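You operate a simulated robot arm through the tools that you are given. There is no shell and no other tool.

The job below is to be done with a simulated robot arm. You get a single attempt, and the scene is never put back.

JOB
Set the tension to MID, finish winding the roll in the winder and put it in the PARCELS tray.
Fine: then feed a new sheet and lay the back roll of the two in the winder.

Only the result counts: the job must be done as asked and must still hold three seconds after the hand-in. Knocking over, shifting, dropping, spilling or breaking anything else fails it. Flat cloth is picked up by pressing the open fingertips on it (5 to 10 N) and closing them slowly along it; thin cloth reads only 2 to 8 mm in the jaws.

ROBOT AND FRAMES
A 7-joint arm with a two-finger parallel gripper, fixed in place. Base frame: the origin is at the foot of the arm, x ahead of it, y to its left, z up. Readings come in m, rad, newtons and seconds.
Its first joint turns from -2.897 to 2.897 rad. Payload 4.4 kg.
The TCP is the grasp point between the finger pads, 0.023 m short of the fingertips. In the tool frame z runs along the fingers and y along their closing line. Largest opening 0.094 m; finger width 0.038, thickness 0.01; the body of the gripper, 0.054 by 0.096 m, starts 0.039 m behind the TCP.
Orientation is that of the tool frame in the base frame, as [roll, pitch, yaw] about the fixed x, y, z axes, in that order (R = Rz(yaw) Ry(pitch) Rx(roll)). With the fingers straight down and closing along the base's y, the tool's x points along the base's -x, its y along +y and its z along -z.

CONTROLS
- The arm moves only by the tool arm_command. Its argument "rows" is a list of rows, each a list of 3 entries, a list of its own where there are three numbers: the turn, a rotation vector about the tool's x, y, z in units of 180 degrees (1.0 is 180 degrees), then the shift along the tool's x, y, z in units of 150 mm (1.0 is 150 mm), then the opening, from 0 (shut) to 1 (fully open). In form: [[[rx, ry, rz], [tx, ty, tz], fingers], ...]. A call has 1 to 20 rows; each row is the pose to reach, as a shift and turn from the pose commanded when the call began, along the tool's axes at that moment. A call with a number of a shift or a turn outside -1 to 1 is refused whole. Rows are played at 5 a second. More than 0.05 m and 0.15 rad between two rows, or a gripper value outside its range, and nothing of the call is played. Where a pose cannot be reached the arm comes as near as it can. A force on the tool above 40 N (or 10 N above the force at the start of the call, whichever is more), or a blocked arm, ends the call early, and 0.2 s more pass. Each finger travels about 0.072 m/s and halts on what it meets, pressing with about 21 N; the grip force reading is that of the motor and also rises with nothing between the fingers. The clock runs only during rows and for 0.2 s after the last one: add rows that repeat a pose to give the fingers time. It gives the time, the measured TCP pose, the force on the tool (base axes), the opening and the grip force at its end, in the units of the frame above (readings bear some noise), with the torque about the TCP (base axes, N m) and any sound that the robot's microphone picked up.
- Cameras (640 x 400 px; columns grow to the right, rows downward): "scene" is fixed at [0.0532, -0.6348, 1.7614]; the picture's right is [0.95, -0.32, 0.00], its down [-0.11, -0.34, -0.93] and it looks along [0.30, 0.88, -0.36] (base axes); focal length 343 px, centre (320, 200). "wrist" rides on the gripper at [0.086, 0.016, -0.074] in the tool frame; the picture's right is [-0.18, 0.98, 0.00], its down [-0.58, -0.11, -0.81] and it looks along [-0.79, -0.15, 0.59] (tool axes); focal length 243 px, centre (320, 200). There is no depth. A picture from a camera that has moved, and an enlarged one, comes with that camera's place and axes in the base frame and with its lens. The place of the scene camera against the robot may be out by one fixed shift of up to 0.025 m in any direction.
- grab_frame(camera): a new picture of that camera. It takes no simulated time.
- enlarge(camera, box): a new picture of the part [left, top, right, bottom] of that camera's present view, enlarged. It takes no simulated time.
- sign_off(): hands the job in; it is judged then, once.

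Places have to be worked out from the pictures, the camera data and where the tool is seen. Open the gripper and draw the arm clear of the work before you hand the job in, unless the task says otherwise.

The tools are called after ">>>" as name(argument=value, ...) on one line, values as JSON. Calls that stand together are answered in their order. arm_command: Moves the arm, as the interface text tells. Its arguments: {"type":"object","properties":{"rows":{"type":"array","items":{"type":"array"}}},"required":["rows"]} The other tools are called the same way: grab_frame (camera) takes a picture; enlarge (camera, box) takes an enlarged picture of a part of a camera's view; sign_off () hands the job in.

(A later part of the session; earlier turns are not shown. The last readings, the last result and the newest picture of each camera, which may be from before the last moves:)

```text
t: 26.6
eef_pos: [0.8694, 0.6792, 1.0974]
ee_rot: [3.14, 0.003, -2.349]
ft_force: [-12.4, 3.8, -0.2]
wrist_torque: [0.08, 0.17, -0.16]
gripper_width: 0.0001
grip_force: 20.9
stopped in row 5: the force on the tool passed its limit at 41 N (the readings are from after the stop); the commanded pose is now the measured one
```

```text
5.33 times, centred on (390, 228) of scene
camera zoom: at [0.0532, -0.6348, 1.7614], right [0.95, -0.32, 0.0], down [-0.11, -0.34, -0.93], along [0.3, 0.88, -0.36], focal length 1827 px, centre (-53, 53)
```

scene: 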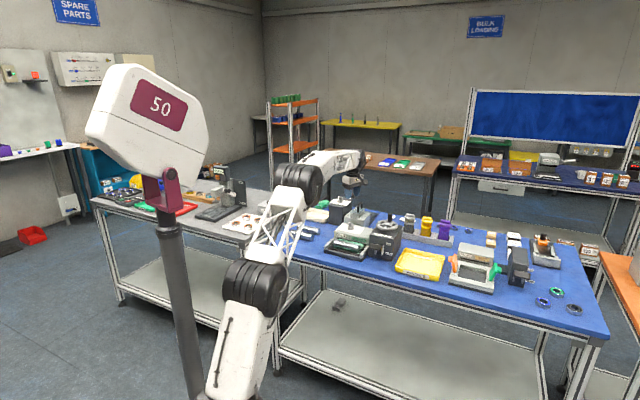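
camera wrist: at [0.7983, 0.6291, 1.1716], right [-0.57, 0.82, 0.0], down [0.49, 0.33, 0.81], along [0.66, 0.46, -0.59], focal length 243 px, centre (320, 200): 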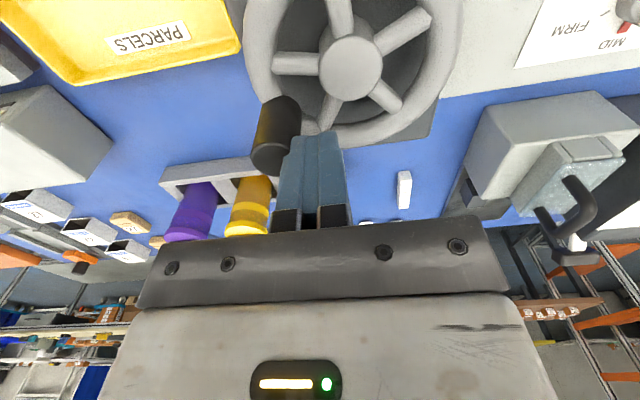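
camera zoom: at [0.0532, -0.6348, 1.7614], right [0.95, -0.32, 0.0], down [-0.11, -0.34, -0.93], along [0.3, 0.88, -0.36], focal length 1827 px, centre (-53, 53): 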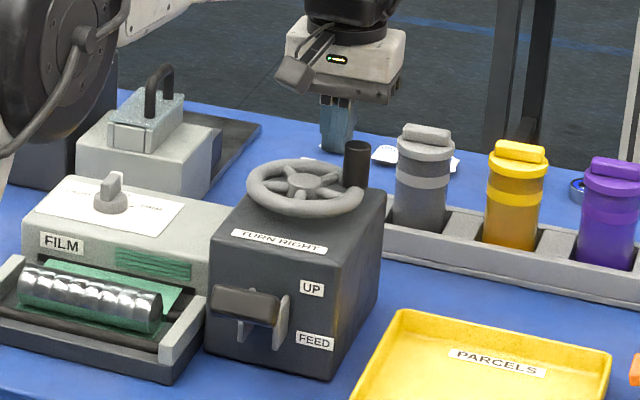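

The handle followed to about -38°, but the push force hit 41 N because contact was on a finger corner. I'll instead cage the handle between the fingers and turn the tool with the wheel; first I lift and turn the tool so its closing line is tangential.

>>> arm_command(rows=[[[0, 0, 0], [0, 0.03, -0.15], 0.0], [[0, 0, 0], [0, 0.03, -0.4], 0.0], [[0, 0, -0.045], [0, 0.03, -0.5], 0.0], [[0, 0, -0.09], [0, 0.03, -0.5], 0.1], [[0, 0, -0.135], [0, 0.03, -0.5], 0.2], [[0, 0, -0.18], [0, 0.03, -0.5], 0.3], [[0, 0, -0.225], [0, 0.03, -0.5], 0.35], [[0, 0, -0.27], [0, 0.03, -0.5], 0.35], [[0, 0, -0.315], [0, 0.03, -0.5], 0.35], [[0, 0, -0.36], [0, 0.03, -0.5], 0.35], [[0, 0, -0.405], [0, 0.03, -0.5], 0.35], [[0, 0, -0.45], [0, 0.03, -0.5], 0.35], [[0, 0, -0.495], [0, 0.03, -0.5], 0.35], [[0, 0, -0.539], [0, 0.03, -0.5], 0.35], [[0, 0, -0.539], [0, 0.03, -0.5], 0.35]])

>>> grab_frame(camera="wrist")

>>> enlarge(camera="wrist", box=[200, 0, 440, 150])

>>> enlarge(camera="scene", box=[320, 190, 420, 265])

```text
t: 29.8
eef_pos: [0.868, 0.6809, 1.1732]
ee_rot: [-3.138, 0.0, -0.655]
ft_force: [-0.4, 0.2, 0.0]
wrist_torque: [-0.02, 0.01, -0.06]
gripper_width: 0.0329
grip_force: 0.1
```

```text
taken
camera wrist: at [0.9267, 0.6161, 1.2475], right [-0.75, -0.67, 0.0], down [-0.39, 0.44, 0.81], along [-0.54, 0.6, -0.59], focal length 243 px, centre (320, 200)
```

wrist: 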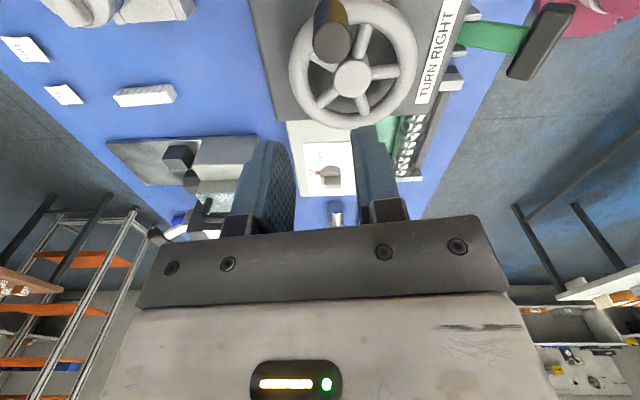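

```text
2.67 times, centred on (320, 75) of wrist
camera zoom: at [0.9267, 0.6161, 1.2475], right [-0.75, -0.67, 0.0], down [-0.39, 0.44, 0.81], along [-0.54, 0.6, -0.59], focal length 647 px, centre (320, 533)
```

zoom: 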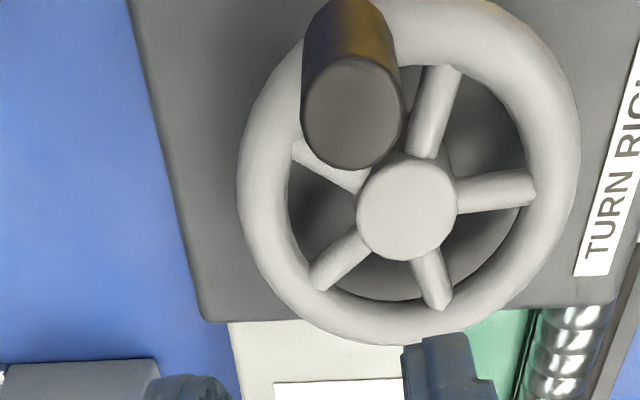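

```text
5.33 times, centred on (370, 228) of scene
camera zoom: at [0.0532, -0.6348, 1.7614], right [0.95, -0.32, 0.0], down [-0.11, -0.34, -0.93], along [0.3, 0.88, -0.36], focal length 1827 px, centre (53, 53)
```

zoom: 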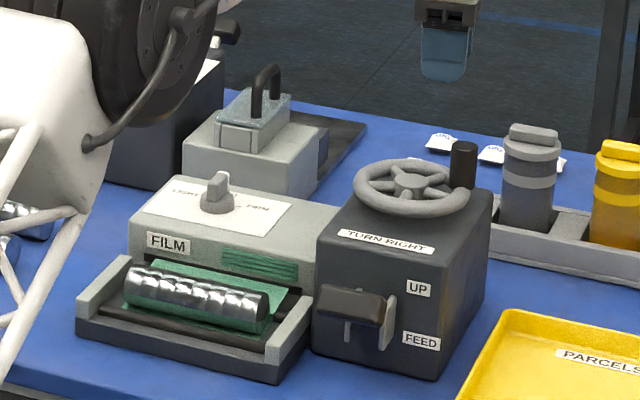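

With two views the hub is at (0.838, 0.675, 1.046) and the handle top at (0.881, 0.6565, 1.085), radius about 0.046 m. I move the open fingers above the handle with the closing line tangential.

>>> arm_command(rows=[[[0, 0, -0.027], [0.056, 0.026, 0.05], 0.4], [[0, 0, -0.054], [0.112, 0.052, 0.1], 0.4], [[0, 0, -0.08], [0.168, 0.077, 0.15], 0.4], [[0, 0, -0.08], [0.168, 0.077, 0.2], 0.4], [[0, 0, -0.08], [0.168, 0.077, 0.2], 0.4]])

>>> grab_frame(camera="wrist")

>>> enlarge(camera="wrist", box=[200, 0, 440, 150])

```text
t: 31.0
eef_pos: [0.8822, 0.6561, 1.1414]
ee_rot: [-3.139, 0.0, -0.407]
ft_force: [-0.4, 0.1, -0.3]
wrist_torque: [-0.01, -0.03, 0.0]
gripper_width: 0.0378
grip_force: 0.1
```

```text
taken
camera wrist: at [0.9546, 0.6078, 1.2165], right [-0.56, -0.83, 0.0], down [-0.49, 0.33, 0.81], along [-0.67, 0.45, -0.59], focal length 243 px, centre (320, 200)
```

wrist: 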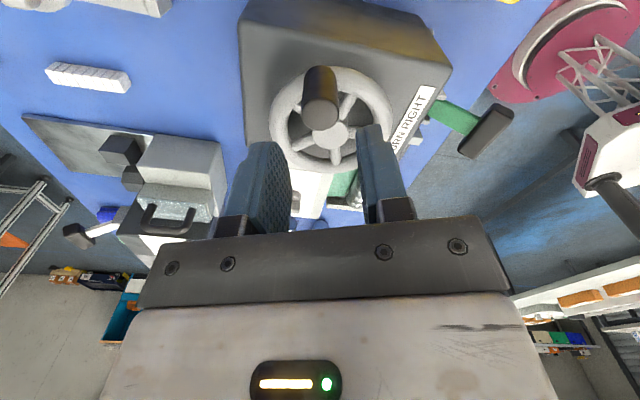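

```text
2.67 times, centred on (320, 75) of wrist
camera zoom: at [0.9546, 0.6078, 1.2165], right [-0.56, -0.83, 0.0], down [-0.49, 0.33, 0.81], along [-0.67, 0.45, -0.59], focal length 647 px, centre (320, 533)
```

zoom: 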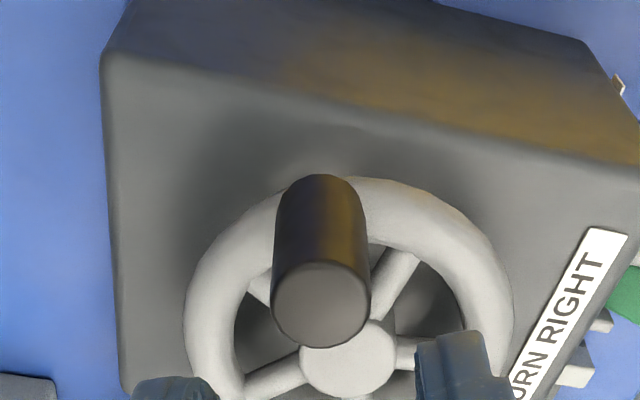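

The handle is centred between the open fingers (offset under 1 mm). I descend around it, keeping the tips just above the rim.

>>> arm_command(rows=[[[0, 0, 0], [0, 0, 0.1], 0.4], [[0, 0, 0], [0, 0, 0.2], 0.4], [[0, 0, 0], [0, 0, 0.3], 0.4], [[0, 0, 0], [0, 0, 0.37], 0.4], [[0, 0, 0], [0, 0, 0.37], 0.3], [[0, 0, 0], [0, 0, 0.37], 0.28], [[0, 0, 0], [0, 0, 0.37], 0.28]])

>>> grab_frame(camera="wrist")

>>> enlarge(camera="scene", box=[340, 190, 440, 265])

```text
t: 32.6
eef_pos: [0.8794, 0.6553, 1.0872]
ee_rot: [-3.138, 0.0, -0.407]
ft_force: [-0.1, -0.1, 0.3]
wrist_torque: [0.01, -0.01, -0.02]
gripper_width: 0.0268
grip_force: 0.5
```

```text
taken
camera wrist: at [0.953, 0.6068, 1.1612], right [-0.56, -0.83, 0.0], down [-0.49, 0.33, 0.81], along [-0.67, 0.45, -0.59], focal length 243 px, centre (320, 200)
```

wrist: 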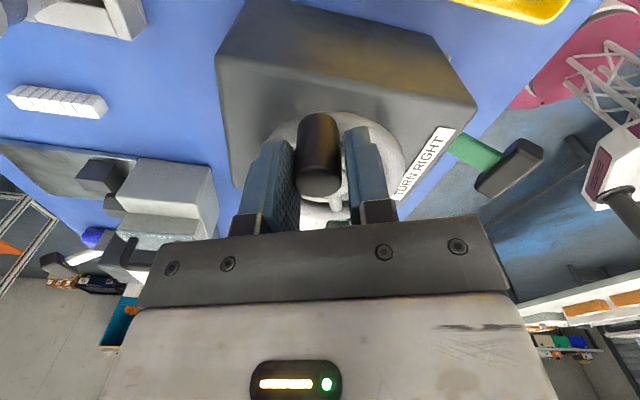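

```text
5.33 times, centred on (390, 228) of scene
camera zoom: at [0.0532, -0.6348, 1.7614], right [0.95, -0.32, 0.0], down [-0.11, -0.34, -0.93], along [0.3, 0.88, -0.36], focal length 1827 px, centre (-53, 53)
```

zoom: 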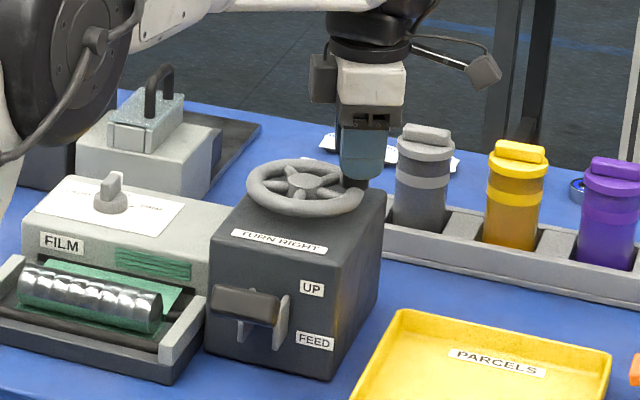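

The handle is caged with clearance and no force. I turn the tool about the hub axis 36° clockwise and check the resistance.

>>> arm_command(rows=[[[0, 0, 0.02], [-0.0006, 0.0195, 0], 0.28], [[0, 0, 0.04], [-0.0025, 0.0389, 0], 0.28], [[0, 0, 0.06], [-0.0055, 0.0582, 0], 0.28], [[0, 0, 0.08], [-0.0098, 0.0773, 0], 0.28], [[0, 0, 0.1], [-0.0152, 0.096, 0], 0.28], [[0, 0, 0.12], [-0.0218, 0.1144, 0], 0.28], [[0, 0, 0.14], [-0.0295, 0.1323, 0], 0.28], [[0, 0, 0.16], [-0.0384, 0.1497, 0], 0.28], [[0, 0, 0.18], [-0.0483, 0.1665, 0], 0.28], [[0, 0, 0.2], [-0.0593, 0.1826, 0], 0.28]])

>>> enlarge(camera="scene", box=[320, 190, 440, 265])

>>> grab_frame(camera="wrist")

```text
t: 34.8
eef_pos: [0.861, 0.6343, 1.0868]
ee_rot: [-3.136, 0.004, -1.035]
ft_force: [-0.3, -0.5, 0.2]
wrist_torque: [0.01, -0.03, -0.01]
gripper_width: 0.0266
grip_force: 0.7
```

```text
5.33 times, centred on (380, 228) of scene
camera zoom: at [0.0532, -0.6348, 1.7614], right [0.95, -0.32, 0.0], down [-0.11, -0.34, -0.93], along [0.3, 0.88, -0.36], focal length 1827 px, centre (0, 53)
```

zoom: 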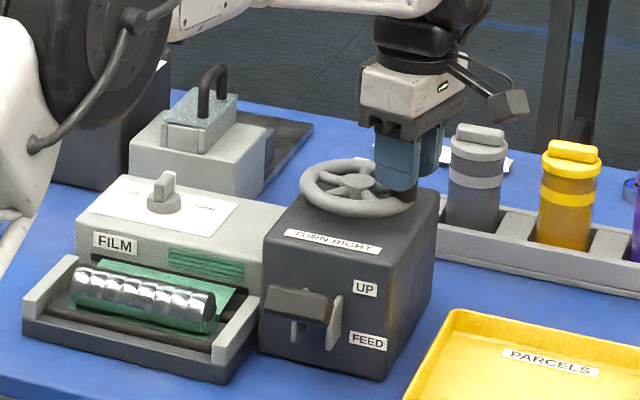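

```text
taken
camera wrist: at [0.8925, 0.5526, 1.1607], right [-0.94, -0.34, 0.0], down [-0.2, 0.55, 0.81], along [-0.28, 0.76, -0.59], focal length 243 px, centre (320, 200)
```

wrist: 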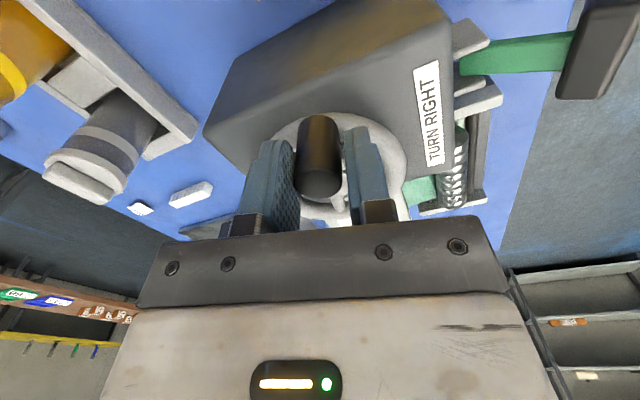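

The wheel turns easily with virtually no residual force. I continue the stroke 144° further clockwise.

>>> arm_command(rows=[[[0, 0, 0.04], [-0.0024, 0.0388, 0], 0.28], [[0, 0, 0.08], [-0.0097, 0.0771, 0], 0.28], [[0, 0, 0.12], [-0.0218, 0.1141, 0], 0.28], [[0, 0, 0.16], [-0.0383, 0.1494, 0], 0.28], [[0, 0, 0.2], [-0.0592, 0.1822, 0], 0.28], [[0, 0, 0.24], [-0.084, 0.2122, 0], 0.28], [[0, 0, 0.28], [-0.1124, 0.2389, 0], 0.28], [[0, 0, 0.32], [-0.1439, 0.2617, 0], 0.28], [[0, 0, 0.36], [-0.178, 0.2805, 0], 0.28], [[0, 0, 0.4], [-0.2142, 0.2948, 0], 0.28], [[0, 0, 0.44], [-0.2519, 0.3045, 0], 0.28], [[0, 0, 0.48], [-0.2905, 0.3094, 0], 0.28], [[0, 0, 0.52], [-0.3295, 0.3094, 0], 0.28], [[0, 0, 0.56], [-0.3681, 0.3045, 0], 0.28], [[0, 0, 0.6], [-0.4058, 0.2948, 0], 0.28], [[0, 0, 0.64], [-0.442, 0.2805, 0], 0.28], [[0, 0, 0.68], [-0.4761, 0.2617, 0], 0.28], [[0, 0, 0.72], [-0.5076, 0.2389, 0], 0.28], [[0, 0, 0.76], [-0.536, 0.2122, 0], 0.28], [[0, 0, 0.8], [-0.5608, 0.1822, 0], 0.28]])

>>> enlarge(camera="scene", box=[320, 190, 440, 265])

>>> grab_frame(camera="wrist")

```text
t: 39.0
eef_pos: [0.7957, 0.695, 1.0876]
ee_rot: [3.138, 0.0, 2.731]
ft_force: [-0.5, -0.9, 0.1]
wrist_torque: [-0.01, 0.05, -0.02]
gripper_width: 0.027
grip_force: 0.1
```

```text
5.33 times, centred on (380, 228) of scene
camera zoom: at [0.0532, -0.6348, 1.7614], right [0.95, -0.32, 0.0], down [-0.11, -0.34, -0.93], along [0.3, 0.88, -0.36], focal length 1827 px, centre (0, 53)
```

zoom: 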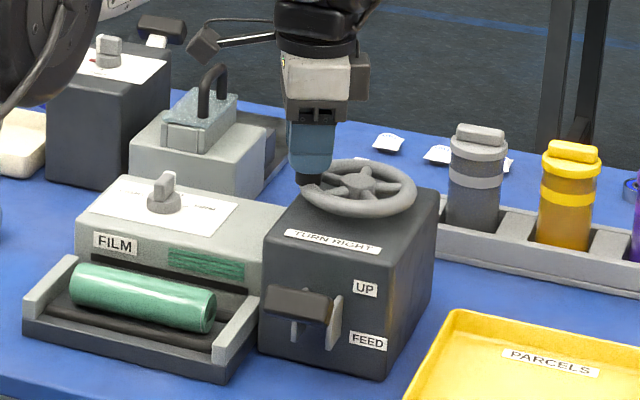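

```text
taken
camera wrist: at [0.7237, 0.7442, 1.162], right [0.56, 0.83, 0.0], down [0.49, -0.33, 0.81], along [0.67, -0.45, -0.59], focal length 243 px, centre (320, 200)
```

wrist: 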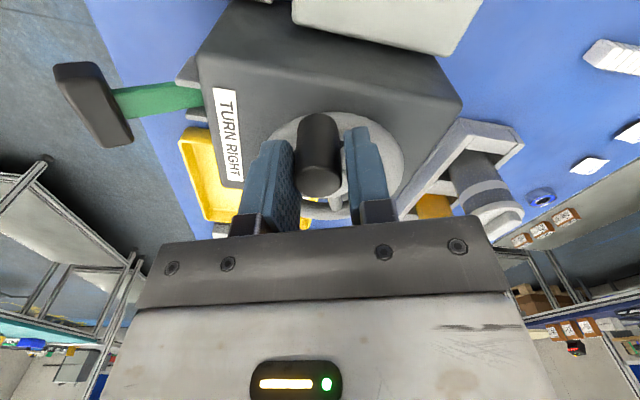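

The roll now looks wrapped in green film and the sheet is gone from the bed. I zoom in on the winder to judge whether winding is complete.

>>> enlarge(camera="scene", box=[320, 225, 384, 265])

>>> enlarge(camera="scene", box=[330, 195, 410, 245])

```text
10.00 times, centred on (352, 245) of scene
camera zoom: at [0.0532, -0.6348, 1.7614], right [0.95, -0.32, 0.0], down [-0.11, -0.34, -0.93], along [0.3, 0.88, -0.36], focal length 3426 px, centre (0, -250)
```

zoom: 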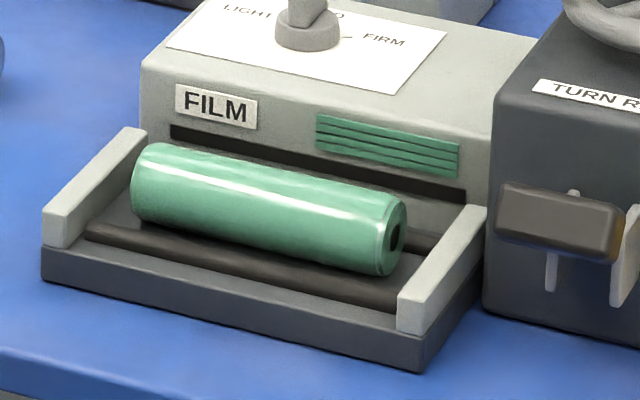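

```text
8.00 times, centred on (370, 220) of scene
camera zoom: at [0.0532, -0.6348, 1.7614], right [0.95, -0.32, 0.0], down [-0.11, -0.34, -0.93], along [0.3, 0.88, -0.36], focal length 2741 px, centre (-80, 40)
```

zoom: 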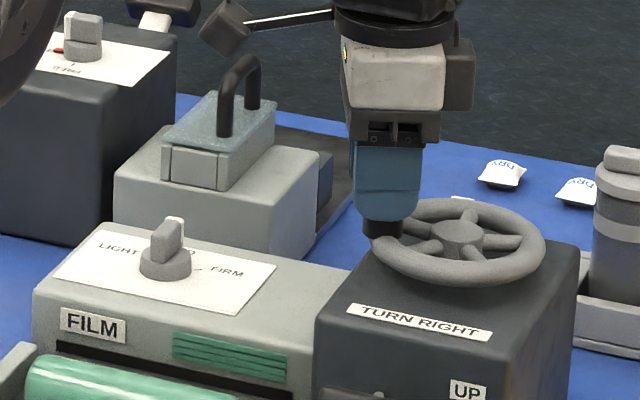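

The roll is fully wrapped with nothing left on the bed, so the winding is complete. I open, lift off the handle and move over the winder with the closing line across the roll.

>>> arm_command(rows=[[[0, 0, 0], [0, 0, 0], 0.36], [[0, 0, 0], [0, 0, -0.1], 0.4], [[0, 0, 0], [0, 0, -0.35], 0.5], [[0, 0, 0], [0, 0, -0.6], 0.6], [[0, 0, 0.024], [0.2, -0.05, -0.667], 0.7], [[0, 0, 0.048], [0.4, -0.1, -0.667], 0.8], [[0, 0, 0.072], [0.6, -0.15, -0.6], 0.8], [[0, 0, 0.096], [0.8, -0.2, -0.55], 0.8], [[0, 0, 0.1194], [0.998, -0.246, -0.5], 0.8], [[0, 0, 0.1194], [0.998, -0.246, -0.5], 0.8]])

>>> grab_frame(camera="wrist")

>>> enlarge(camera="wrist", box=[200, 0, 440, 150])

```text
t: 41.2
eef_pos: [0.6407, 0.7194, 1.1628]
ee_rot: [3.138, -0.001, 2.359]
ft_force: [0.8, 0.6, -0.5]
wrist_torque: [-0.02, -0.02, 0.01]
gripper_width: 0.0753
grip_force: 0.1
```

```text
taken
camera wrist: at [0.5906, 0.7914, 1.2376], right [0.82, 0.57, 0.0], down [0.33, -0.49, 0.8], along [0.46, -0.66, -0.59], focal length 243 px, centre (320, 200)
```

wrist: 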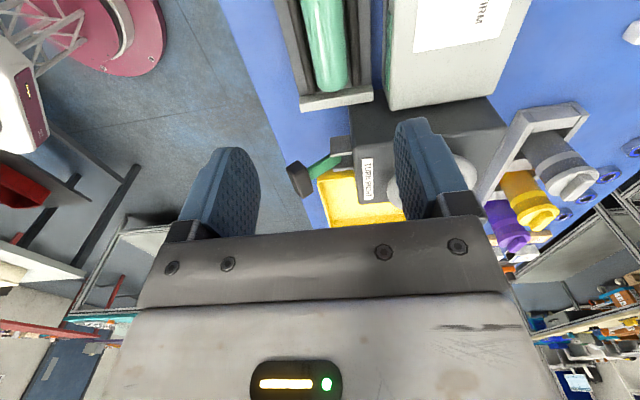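

```text
2.67 times, centred on (320, 75) of wrist
camera zoom: at [0.5906, 0.7914, 1.2376], right [0.82, 0.57, 0.0], down [0.33, -0.49, 0.8], along [0.46, -0.66, -0.59], focal length 647 px, centre (320, 533)
```

zoom: 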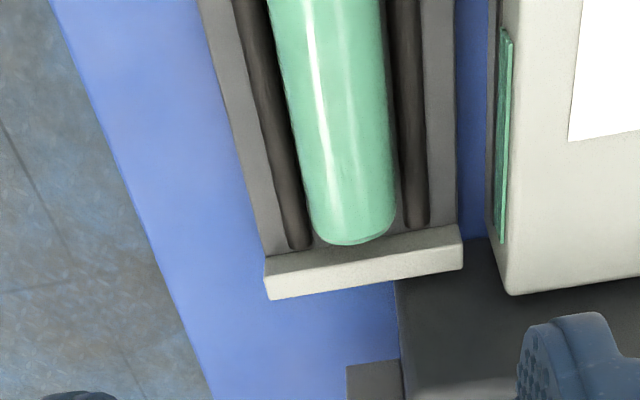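

The wrapped roll lies between the two bed rollers, axis along the bench, dia about 40 mm, centre near (0.65, 0.711), with the FILM box face about 65 mm behind it. I centre over it and descend part way for a closer look.

>>> arm_command(rows=[[[0, 0, 0], [-0.03, 0.002, 0.15], 0.8], [[0, 0, 0], [-0.06, 0.004, 0.3], 0.8], [[0, 0, 0], [-0.086, 0.006, 0.45], 0.8], [[0, 0, 0], [-0.086, 0.006, 0.6], 0.8], [[0, 0, 0], [-0.086, 0.006, 0.72], 0.8], [[0, 0, 0], [-0.086, 0.006, 0.72], 0.8]])

>>> grab_frame(camera="wrist")

>>> enlarge(camera="scene", box=[310, 200, 390, 260])

```text
t: 42.6
eef_pos: [0.6524, 0.711, 1.0528]
ee_rot: [3.138, -0.002, 2.36]
ft_force: [-0.3, 0.7, -0.7]
wrist_torque: [-0.02, 0.03, 0.0]
gripper_width: 0.075
grip_force: 0.1
```

```text
taken
camera wrist: at [0.6035, 0.7843, 1.1276], right [0.82, 0.57, 0.0], down [0.34, -0.49, 0.8], along [0.46, -0.66, -0.59], focal length 243 px, centre (320, 200)
```

wrist: 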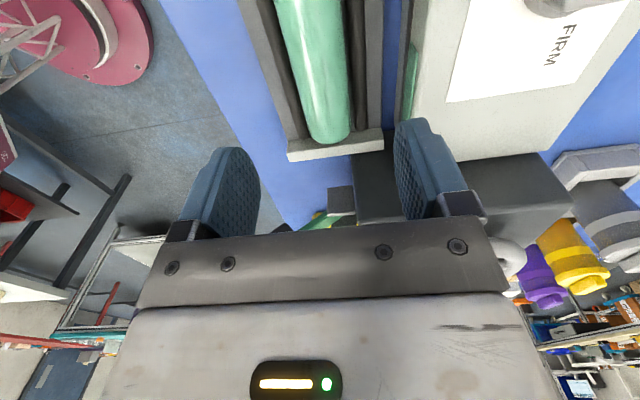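

```text
6.67 times, centred on (350, 230) of scene
camera zoom: at [0.0532, -0.6348, 1.7614], right [0.95, -0.32, 0.0], down [-0.11, -0.34, -0.93], along [0.3, 0.88, -0.36], focal length 2284 px, centre (120, 0)
```

zoom: 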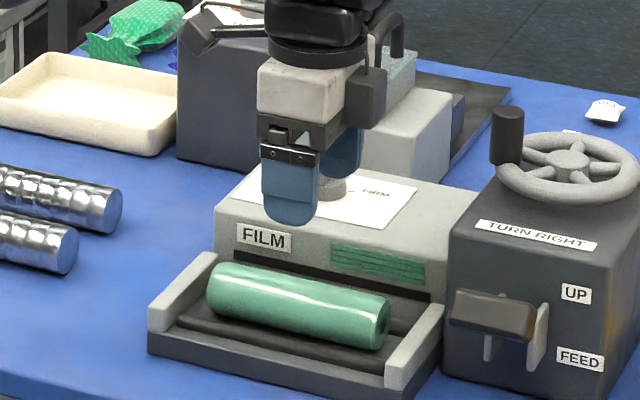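

I enlarge the wrist view to pin down the roll's end and height.

>>> enlarge(camera="wrist", box=[220, 30, 440, 168])

```text
2.90 times, centred on (330, 99) of wrist
camera zoom: at [0.6035, 0.7843, 1.1276], right [0.82, 0.57, 0.0], down [0.34, -0.49, 0.8], along [0.46, -0.66, -0.59], focal length 703 px, centre (291, 493)
```

zoom: 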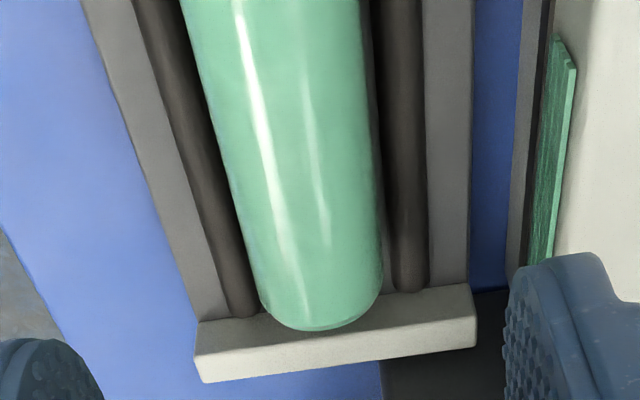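

The roll's top is at z ≈ 0.957 (centre 0.937) and it is centred at w ≈ 0.963, matching the tool. I descend so the tips end about 7–9 mm below the roll's axis, above the bed rollers.

>>> arm_command(rows=[[[0, 0, 0], [0, 0, 0.15], 0.8], [[0, 0, 0], [0, 0, 0.3], 0.8], [[0, 0, 0], [0, 0, 0.42], 0.8], [[0, 0, 0], [0, 0, 0.54], 0.8], [[0, 0, 0], [0, 0, 0.62], 0.8], [[0, 0, 0], [0, 0, 0.675], 0.8], [[0, 0, 0], [0, 0, 0.675], 0.8]])

>>> grab_frame(camera="wrist")

>>> enlarge(camera="scene", box=[310, 200, 390, 260])

```text
t: 44.2
eef_pos: [0.6521, 0.7121, 0.9504]
ee_rot: [3.14, -0.001, 2.36]
ft_force: [-0.2, -0.1, 0.3]
wrist_torque: [-0.03, 0.02, -0.02]
gripper_width: 0.0752
grip_force: 0.1
```

```text
taken
camera wrist: at [0.6022, 0.7847, 1.0272], right [0.82, 0.57, 0.0], down [0.34, -0.49, 0.8], along [0.46, -0.66, -0.59], focal length 243 px, centre (320, 200)
```

wrist: 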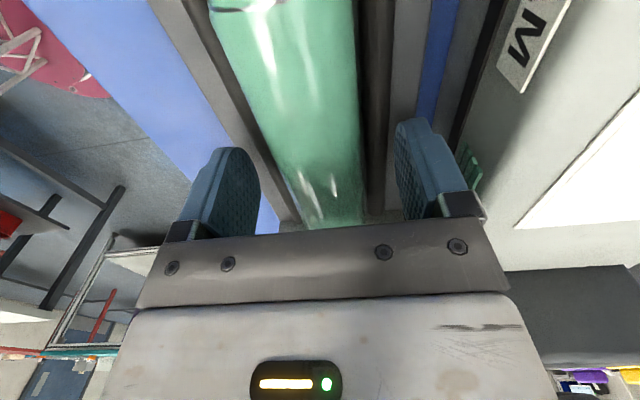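

```text
6.67 times, centred on (350, 230) of scene
camera zoom: at [0.0532, -0.6348, 1.7614], right [0.95, -0.32, 0.0], down [-0.11, -0.34, -0.93], along [0.3, 0.88, -0.36], focal length 2284 px, centre (120, 0)
```

zoom: 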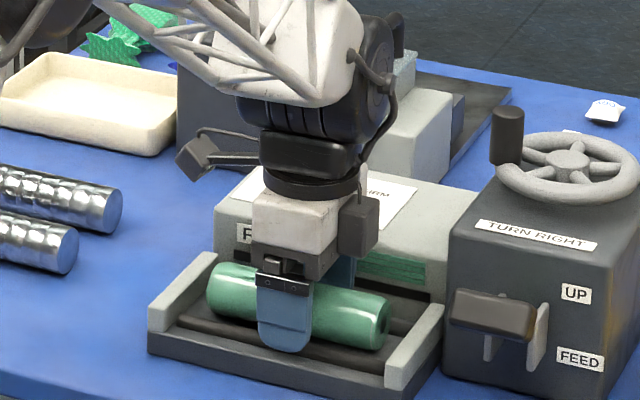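

The fingers straddle the roll near its middle with no contact. I close on it.

>>> arm_command(rows=[[[0, 0, 0], [0, 0, 0], 0.65], [[0, 0, 0], [0, 0, 0], 0.52], [[0, 0, 0], [0, 0, 0], 0.42], [[0, 0, 0], [0, 0, 0], 0.32], [[0, 0, 0], [0, 0, 0], 0.25], [[0, 0, 0], [0, 0, 0], 0.25]])

>>> grab_frame(camera="wrist")

```text
t: 45.6
eef_pos: [0.6515, 0.7121, 0.9522]
ee_rot: [3.139, 0.0, 2.36]
ft_force: [0.5, 2.0, 1.5]
wrist_torque: [-0.1, -0.12, 0.05]
gripper_width: 0.0399
grip_force: 21.2
```

```text
taken
camera wrist: at [0.6023, 0.7847, 1.0275], right [0.82, 0.57, 0.0], down [0.34, -0.49, 0.8], along [0.46, -0.66, -0.59], focal length 243 px, centre (320, 200)
```

wrist: 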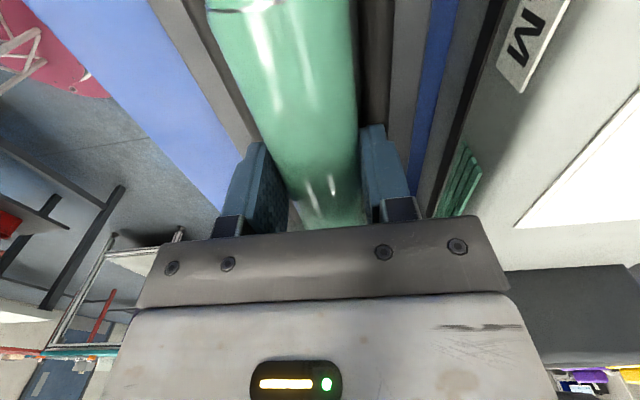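

The roll is held (39.9 mm). I lift it straight up slowly.

>>> arm_command(rows=[[[0, 0, 0], [0, 0, -0.04], 0.25], [[0, 0, 0], [0, 0, -0.1], 0.25], [[0, 0, 0], [0, 0, -0.2], 0.25], [[0, 0, 0], [0, 0, -0.32], 0.25], [[0, 0, 0], [0, 0, -0.46], 0.25], [[0, 0, 0], [0, 0, -0.6], 0.25], [[0, 0, 0], [0, 0, -0.74], 0.25], [[0, 0, 0], [0, 0, -0.88], 0.25], [[0, 0, 0], [0, 0, -1.0], 0.25], [[0, 0, 0], [0, 0, -1.0], 0.25]])

>>> grab_frame(camera="wrist")

>>> enlarge(camera="scene", box=[310, 170, 460, 290])

```text
t: 47.8
eef_pos: [0.6516, 0.7115, 1.102]
ee_rot: [3.14, -0.002, 2.359]
ft_force: [0.5, 0.0, -3.6]
wrist_torque: [0.0, -0.01, 0.02]
gripper_width: 0.0402
grip_force: 20.7
```

```text
taken
camera wrist: at [0.6022, 0.7846, 1.177], right [0.82, 0.57, 0.0], down [0.34, -0.49, 0.8], along [0.46, -0.66, -0.59], focal length 243 px, centre (320, 200)
```

wrist: 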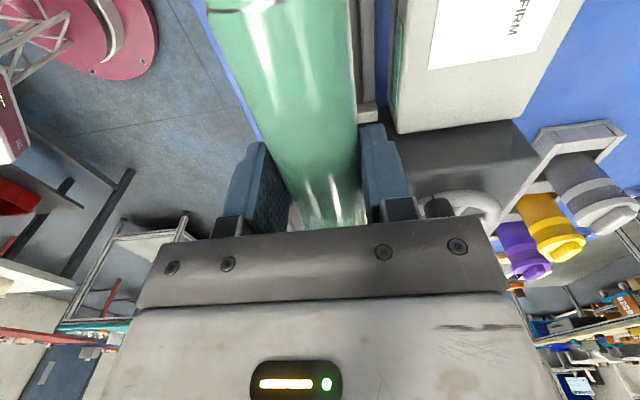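

```text
3.33 times, centred on (385, 230) of scene
camera zoom: at [0.0532, -0.6348, 1.7614], right [0.95, -0.32, 0.0], down [-0.11, -0.34, -0.93], along [0.3, 0.88, -0.36], focal length 1142 px, centre (103, 100)
```

zoom: 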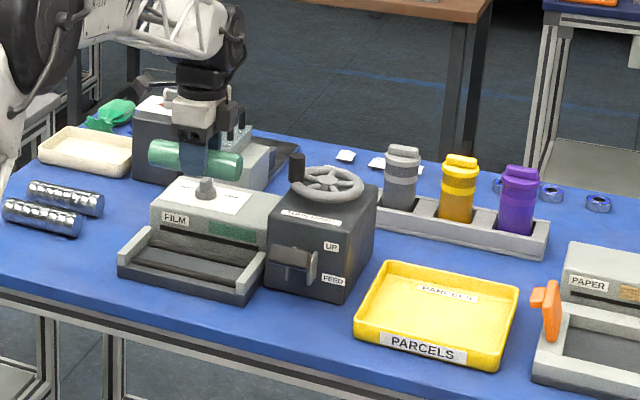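

The roll hangs securely (about 3.5 N). I raise it further and carry it right along the bench toward the PARCELS tray.

>>> arm_command(rows=[[[0, 0, 0], [0, 0, -0.2], 0.25], [[0, 0, 0], [0, 0, -0.4], 0.25], [[0, 0, 0], [-0.1, 0, -0.4], 0.25], [[0, 0, 0], [-0.25, 0, -0.4], 0.25], [[0, 0, 0], [-0.4, 0, -0.4], 0.25], [[0, 0, 0], [-0.55, 0, -0.4], 0.25], [[0, 0, 0], [-0.7, 0, -0.4], 0.25], [[0, 0, 0], [-0.85, 0, -0.4], 0.25], [[0, 0, 0], [-1.0, 0, -0.4], 0.25]])

>>> arm_command(rows=[[[0, 0, 0], [-0.15, 0.02, 0], 0.25], [[0, 0, 0], [-0.3, 0.04, 0], 0.25], [[0, 0, 0], [-0.45, 0.06, 0], 0.25], [[0, 0, 0], [-0.6, 0.08, 0], 0.25], [[0, 0, 0], [-0.75, 0.1, 0], 0.25], [[0, 0, 0], [-0.9, 0.12, 0], 0.25], [[0, 0, 0], [-0.9, 0.12, 0], 0.25]])

>>> grab_frame(camera="wrist")

>>> grab_frame(camera="scene")

```text
t: 49.8
eef_pos: [0.7604, 0.6066, 1.1595]
ee_rot: [3.139, -0.001, 2.36]
ft_force: [-0.1, 0.6, -2.5]
wrist_torque: [-0.01, -0.01, 0.03]
gripper_width: 0.0399
grip_force: 20.9
```

```text
t: 51.4
eef_pos: [0.8698, 0.5214, 1.1616]
ee_rot: [3.138, -0.003, 2.36]
ft_force: [-0.2, -0.4, -3.9]
wrist_torque: [-0.03, -0.02, -0.02]
gripper_width: 0.0398
grip_force: 20.3
```

```text
taken
camera wrist: at [0.8202, 0.5943, 1.2365], right [0.82, 0.57, 0.0], down [0.34, -0.49, 0.8], along [0.46, -0.66, -0.59], focal length 243 px, centre (320, 200)
```

wrist: 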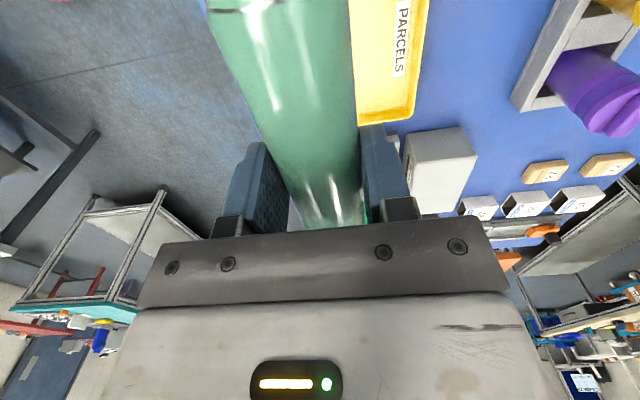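

```text
taken
```

scene: 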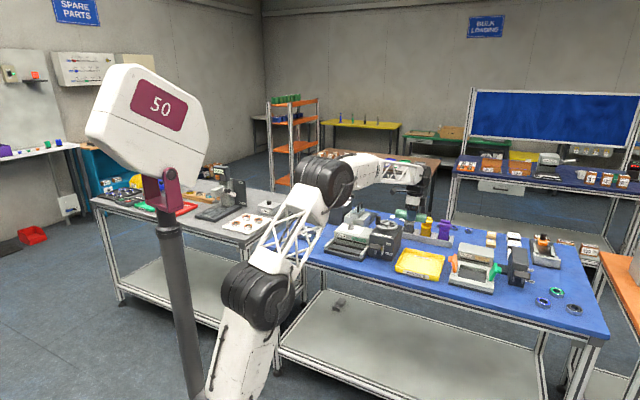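

From the pictures (scene camera corrected by about -14 mm in z) the tray spans u 0.207–0.406, w 0.915–1.096 with its rim at z ≈ 0.924. I centre the roll over it and descend most of the way.

>>> arm_command(rows=[[[0, 0, 0], [-0.13, 0.047, 0], 0.25], [[0, 0, 0], [-0.26, 0.095, 0], 0.25], [[0, 0, 0], [-0.391, 0.142, 0], 0.25], [[0, 0, 0], [-0.391, 0.142, 0.15], 0.25], [[0, 0, 0], [-0.391, 0.142, 0.3], 0.25], [[0, 0, 0], [-0.391, 0.142, 0.45], 0.25], [[0, 0, 0], [-0.391, 0.142, 0.6], 0.25], [[0, 0, 0], [-0.391, 0.142, 0.75], 0.25], [[0, 0, 0], [-0.391, 0.142, 0.88], 0.25], [[0, 0, 0], [-0.391, 0.142, 1.0], 0.25], [[0, 0, 0], [-0.391, 0.142, 1.0], 0.25]])

>>> grab_frame(camera="wrist")

>>> enlarge(camera="scene", box=[370, 200, 490, 300])

```text
t: 53.8
eef_pos: [0.9232, 0.4954, 1.0114]
ee_rot: [3.138, -0.001, 2.36]
ft_force: [0.8, 0.6, -2.8]
wrist_torque: [-0.01, -0.01, 0.03]
gripper_width: 0.0397
grip_force: 20.9
```

```text
taken
camera wrist: at [0.8735, 0.5685, 1.0864], right [0.82, 0.57, 0.0], down [0.34, -0.49, 0.8], along [0.46, -0.66, -0.59], focal length 243 px, centre (320, 200)
```

wrist: 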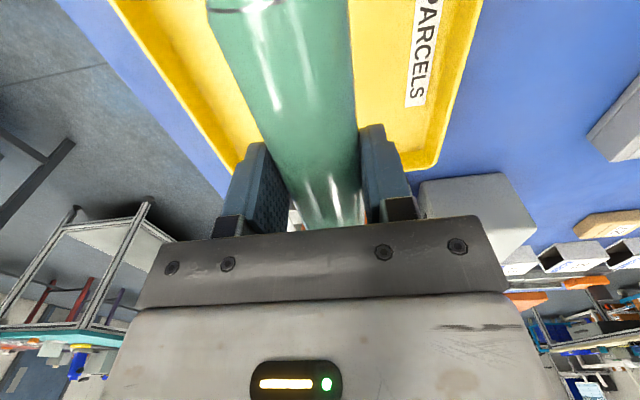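

```text
4.00 times, centred on (430, 250) of scene
camera zoom: at [0.0532, -0.6348, 1.7614], right [0.95, -0.32, 0.0], down [-0.11, -0.34, -0.93], along [0.3, 0.88, -0.36], focal length 1370 px, centre (-120, 0)
```

zoom: 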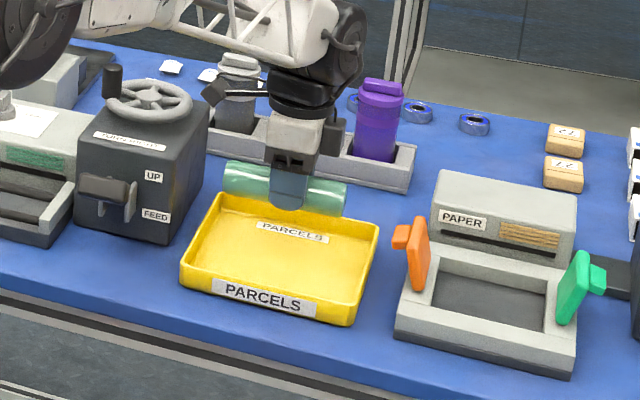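

The roll is over the tray middle with margins on all sides. I lower it to just above the expected tray floor.

>>> arm_command(rows=[[[0, 0, 0], [0, 0, 0.1], 0.25], [[0, 0, 0], [0, 0, 0.2], 0.25], [[0, 0, 0], [0, 0, 0.3], 0.25], [[0, 0, 0], [0, 0, 0.38], 0.25], [[0, 0, 0], [0, 0, 0.43], 0.25], [[0, 0, 0], [0, 0, 0.43], 0.25]])

>>> enlarge(camera="scene", box=[370, 200, 490, 300])

>>> grab_frame(camera="wrist")

```text
t: 55.2
eef_pos: [0.9241, 0.4974, 0.947]
ee_rot: [3.138, -0.002, 2.361]
ft_force: [0.0, -0.6, -3.8]
wrist_torque: [0.0, -0.01, 0.02]
gripper_width: 0.0399
grip_force: 20.9
```

```text
4.00 times, centred on (430, 250) of scene
camera zoom: at [0.0532, -0.6348, 1.7614], right [0.95, -0.32, 0.0], down [-0.11, -0.34, -0.93], along [0.3, 0.88, -0.36], focal length 1370 px, centre (-120, 0)
```

zoom: 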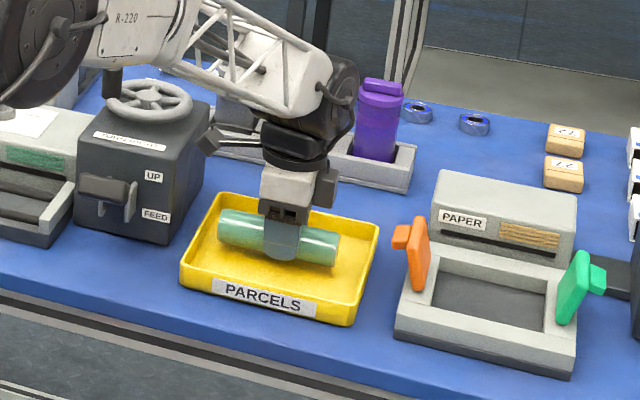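

```text
taken
camera wrist: at [0.8741, 0.57, 1.022], right [0.82, 0.57, 0.0], down [0.34, -0.49, 0.8], along [0.46, -0.66, -0.59], focal length 243 px, centre (320, 200)
```

wrist: 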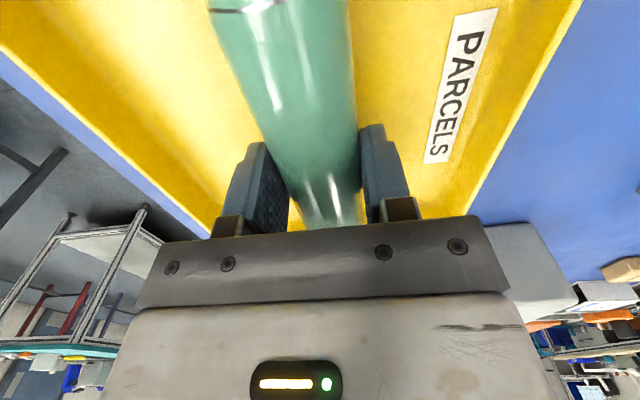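

The roll is inside the tray, not yet touching. I lower it in 3 mm steps until the weight comes off the tool.

>>> arm_command(rows=[[[0, 0, 0], [0, 0, 0.02], 0.25], [[0, 0, 0], [0, 0, 0.04], 0.25], [[0, 0, 0], [0, 0, 0.06], 0.25]])

```text
t: 56.0
eef_pos: [0.9245, 0.4972, 0.9375]
ee_rot: [3.138, -0.002, 2.36]
ft_force: [0.1, 0.3, -2.9]
wrist_torque: [-0.06, -0.06, -0.03]
gripper_width: 0.0397
grip_force: 21.0
```

Still hanging free at -2.9 N; I lower a little more.

>>> arm_command(rows=[[[0, 0, 0], [0, 0, 0.013], 0.25], [[0, 0, 0], [0, 0, 0.026], 0.25], [[0, 0, 0], [0, 0, 0.04], 0.25]])

```text
t: 56.8
eef_pos: [0.9253, 0.497, 0.9324]
ee_rot: [3.137, -0.002, 2.359]
ft_force: [2.0, 2.7, 14.7]
wrist_torque: [-0.05, 0.02, 0.01]
gripper_width: 0.04
grip_force: 21.3
```

Contact with the tray floor (14.7 N). I ease up 1 mm and open slowly, then lift away.

>>> arm_command(rows=[[[0, 0, 0], [0, 0, -0.006], 0.3], [[0, 0, 0], [0, 0, -0.006], 0.44], [[0, 0, 0], [0, 0, -0.006], 0.5], [[0, 0, 0], [0, 0, -0.006], 0.58], [[0, 0, 0], [0, 0, -0.006], 0.66], [[0, 0, 0], [0, 0, -0.006], 0.72], [[0, 0, 0], [0, 0, -0.006], 0.72], [[0, 0, 0], [0, 0, -0.1], 0.72], [[0, 0, 0], [0, 0, -0.25], 0.72], [[0, 0, 0], [0, 0, -0.45], 0.72], [[0, 0, 0], [0, 0, -0.7], 0.72], [[0, 0, 0], [0, 0, -0.95], 0.72], [[0, 0, 0], [0, 0, -1.0], 0.72]])

>>> enlarge(camera="scene", box=[370, 200, 490, 300])

>>> grab_frame(camera="wrist")

```text
t: 59.6
eef_pos: [0.9203, 0.4953, 1.0815]
ee_rot: [3.139, -0.001, 2.361]
ft_force: [-0.3, 0.7, -0.2]
wrist_torque: [-0.01, 0.0, -0.03]
gripper_width: 0.0678
grip_force: 0.1
```

```text
4.00 times, centred on (430, 250) of scene
camera zoom: at [0.0532, -0.6348, 1.7614], right [0.95, -0.32, 0.0], down [-0.11, -0.34, -0.93], along [0.3, 0.88, -0.36], focal length 1370 px, centre (-120, 0)
```

zoom: 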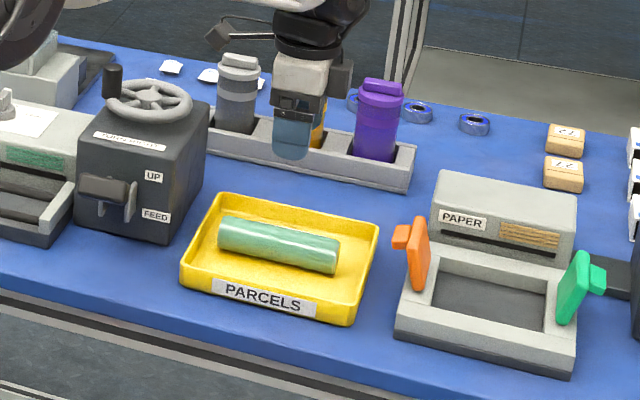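

```text
taken
camera wrist: at [0.8719, 0.568, 1.1563], right [0.82, 0.57, 0.0], down [0.34, -0.49, 0.8], along [0.46, -0.66, -0.59], focal length 243 px, centre (320, 200)
```

wrist: 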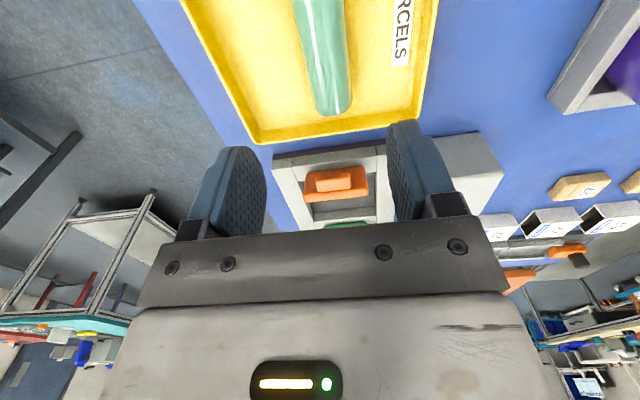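

The wrapped roll rests in the PARCELS tray. Next I go up and back left, closing the fingers, to look at the FEED lever.

>>> arm_command(rows=[[[0, 0, 0], [0, 0, -0.2], 0.6], [[0, 0, 0], [0, 0, -0.45], 0.4], [[0, 0, 0], [0.1, -0.08, -0.65], 0.2], [[0, 0, 0], [0.25, -0.2, -0.65], 0.0], [[0, 0, 0], [0.4, -0.32, -0.65], 0.0], [[0, 0, 0], [0.55, -0.44, -0.65], 0.0], [[0, 0, 0], [0.7, -0.55, -0.65], 0.0], [[0, 0, 0], [0.85, -0.6, -0.65], 0.0], [[0, 0, 0], [1.0, -0.647, -0.65], 0.0], [[0, 0, 0], [1.0, -0.647, -0.65], 0.0]])

>>> grab_frame(camera="wrist")

>>> enlarge(camera="scene", box=[320, 210, 420, 275])

```text
t: 61.8
eef_pos: [0.7499, 0.5315, 1.1801]
ee_rot: [3.137, -0.002, 2.361]
ft_force: [-0.4, 0.8, 0.3]
wrist_torque: [-0.01, 0.01, 0.04]
gripper_width: 0.0
grip_force: 20.7
```

```text
taken
camera wrist: at [0.7002, 0.6045, 1.254], right [0.82, 0.57, 0.0], down [0.34, -0.49, 0.8], along [0.46, -0.66, -0.59], focal length 243 px, centre (320, 200)
```

wrist: 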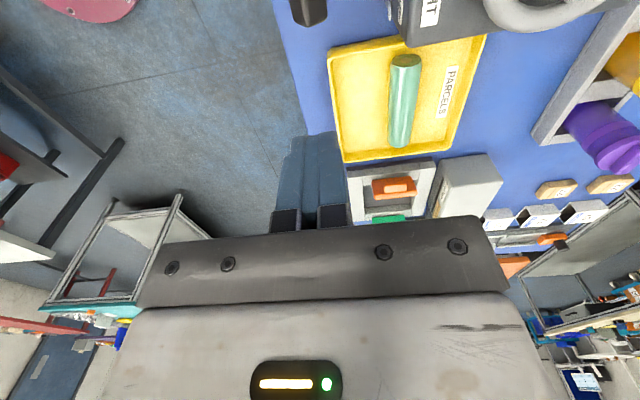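

```text
6.15 times, centred on (370, 242) of scene
camera zoom: at [0.0532, -0.6348, 1.7614], right [0.95, -0.32, 0.0], down [-0.11, -0.34, -0.93], along [0.3, 0.88, -0.36], focal length 2108 px, centre (12, -62)
```

zoom: 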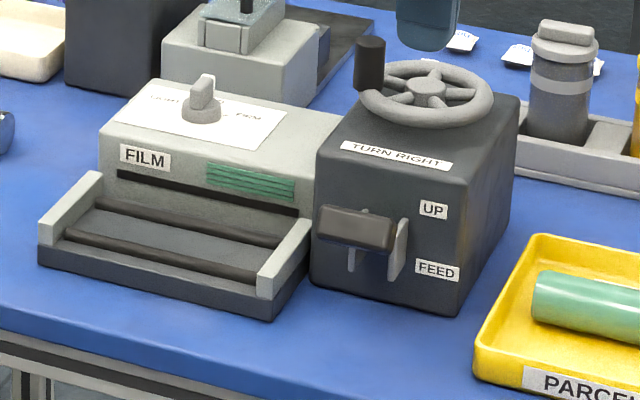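

The lever handle is only at the picture's edge. I turn the tool back square to the bench and draw back so I can see the lever well.

>>> arm_command(rows=[[[0, 0, -0.045], [0.02, -0.035, 0], 0.0], [[0, 0, -0.09], [0.04, -0.07, 0], 0.0], [[0, 0, -0.135], [0.06, -0.105, 0], 0.0], [[0, 0, -0.18], [0.08, -0.14, 0], 0.0], [[0, 0, -0.225], [0.1, -0.175, 0], 0.0], [[0, 0, -0.27], [0.12, -0.21, 0], 0.0], [[0, 0, -0.315], [0.14, -0.245, 0], 0.0], [[0, 0, -0.36], [0.16, -0.28, 0], 0.0], [[0, 0, -0.405], [0.18, -0.315, 0], 0.0], [[0, 0, -0.45], [0.21, -0.35, 0], 0.0], [[0, 0, -0.48], [0.23, -0.374, 0], 0.0], [[0, 0, -0.5], [0.256, -0.374, 0], 0.0], [[0, 0, -0.5], [0.256, -0.374, 0], 0.0]])

>>> grab_frame(camera="wrist")

>>> enlarge(camera="wrist", box=[220, 0, 420, 125])

```text
t: 64.6
eef_pos: [0.6825, 0.5198, 1.1796]
ee_rot: [3.139, 0.003, -2.35]
ft_force: [-0.7, 0.3, 0.3]
wrist_torque: [0.0, 0.0, 0.0]
gripper_width: 0.0
grip_force: 21.2
```

```text
taken
camera wrist: at [0.6105, 0.4704, 1.2543], right [-0.57, 0.82, 0.0], down [0.49, 0.33, 0.81], along [0.66, 0.46, -0.59], focal length 243 px, centre (320, 200)
```

wrist: 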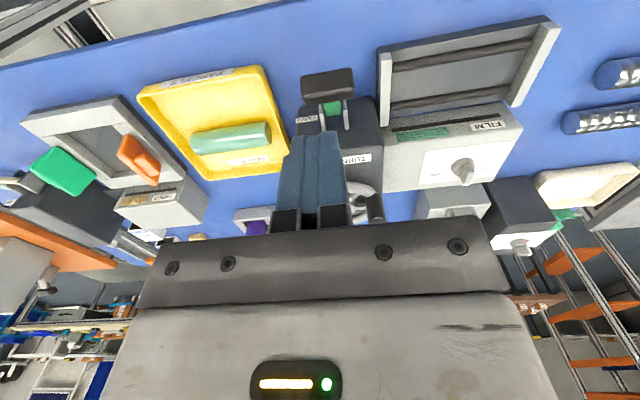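

```text
3.20 times, centred on (320, 62) of wrist
camera zoom: at [0.6105, 0.4704, 1.2543], right [-0.57, 0.82, 0.0], down [0.49, 0.33, 0.81], along [0.66, 0.46, -0.59], focal length 776 px, centre (320, 640)
```

zoom: 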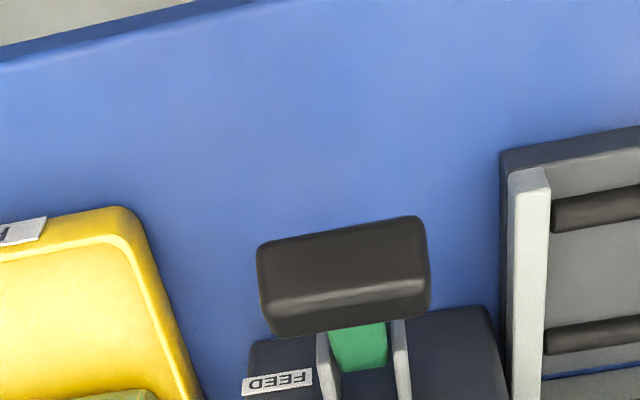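

The lever handle's top is at about (0.723, 0.561, 1.01), clear of the box front (w ≈ 0.975). I move the closed fingers above it and descend to just over it.

>>> arm_command(rows=[[[0, 0, 0], [-0.18, 0, 0.1], 0.0], [[0, 0, 0], [-0.36, 0, 0.25], 0.0], [[0, 0, 0], [-0.367, 0, 0.45], 0.0], [[0, 0, 0], [-0.367, 0, 0.65], 0.0], [[0, 0, 0], [-0.367, 0, 0.8], 0.0], [[0, 0, 0], [-0.367, 0, 0.88], 0.0], [[0, 0, 0], [-0.367, 0, 0.88], 0.0]])

>>> grab_frame(camera="wrist")

>>> enlarge(camera="scene", box=[320, 210, 420, 275])

```text
t: 66.2
eef_pos: [0.722, 0.5597, 1.048]
ee_rot: [3.141, 0.005, -2.352]
ft_force: [0.0, 0.4, 0.1]
wrist_torque: [0.03, -0.02, 0.0]
gripper_width: 0.0
grip_force: 21.3
```

```text
taken
camera wrist: at [0.6497, 0.5102, 1.1224], right [-0.57, 0.82, 0.0], down [0.49, 0.33, 0.81], along [0.66, 0.46, -0.59], focal length 243 px, centre (320, 200)
```

wrist: 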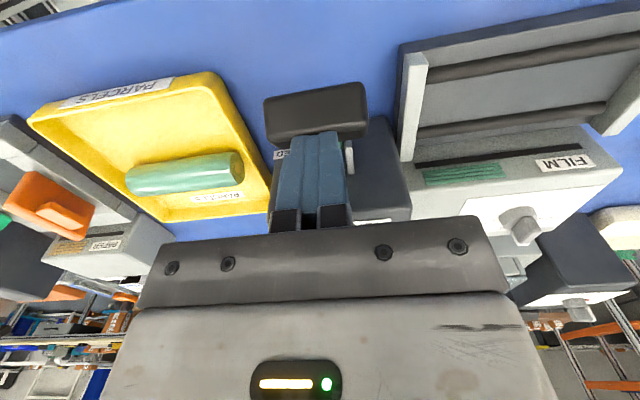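

```text
6.15 times, centred on (370, 242) of scene
camera zoom: at [0.0532, -0.6348, 1.7614], right [0.95, -0.32, 0.0], down [-0.11, -0.34, -0.93], along [0.3, 0.88, -0.36], focal length 2108 px, centre (12, -62)
```

zoom: 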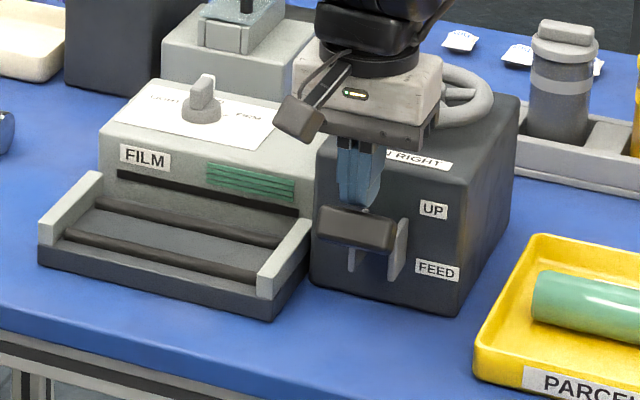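

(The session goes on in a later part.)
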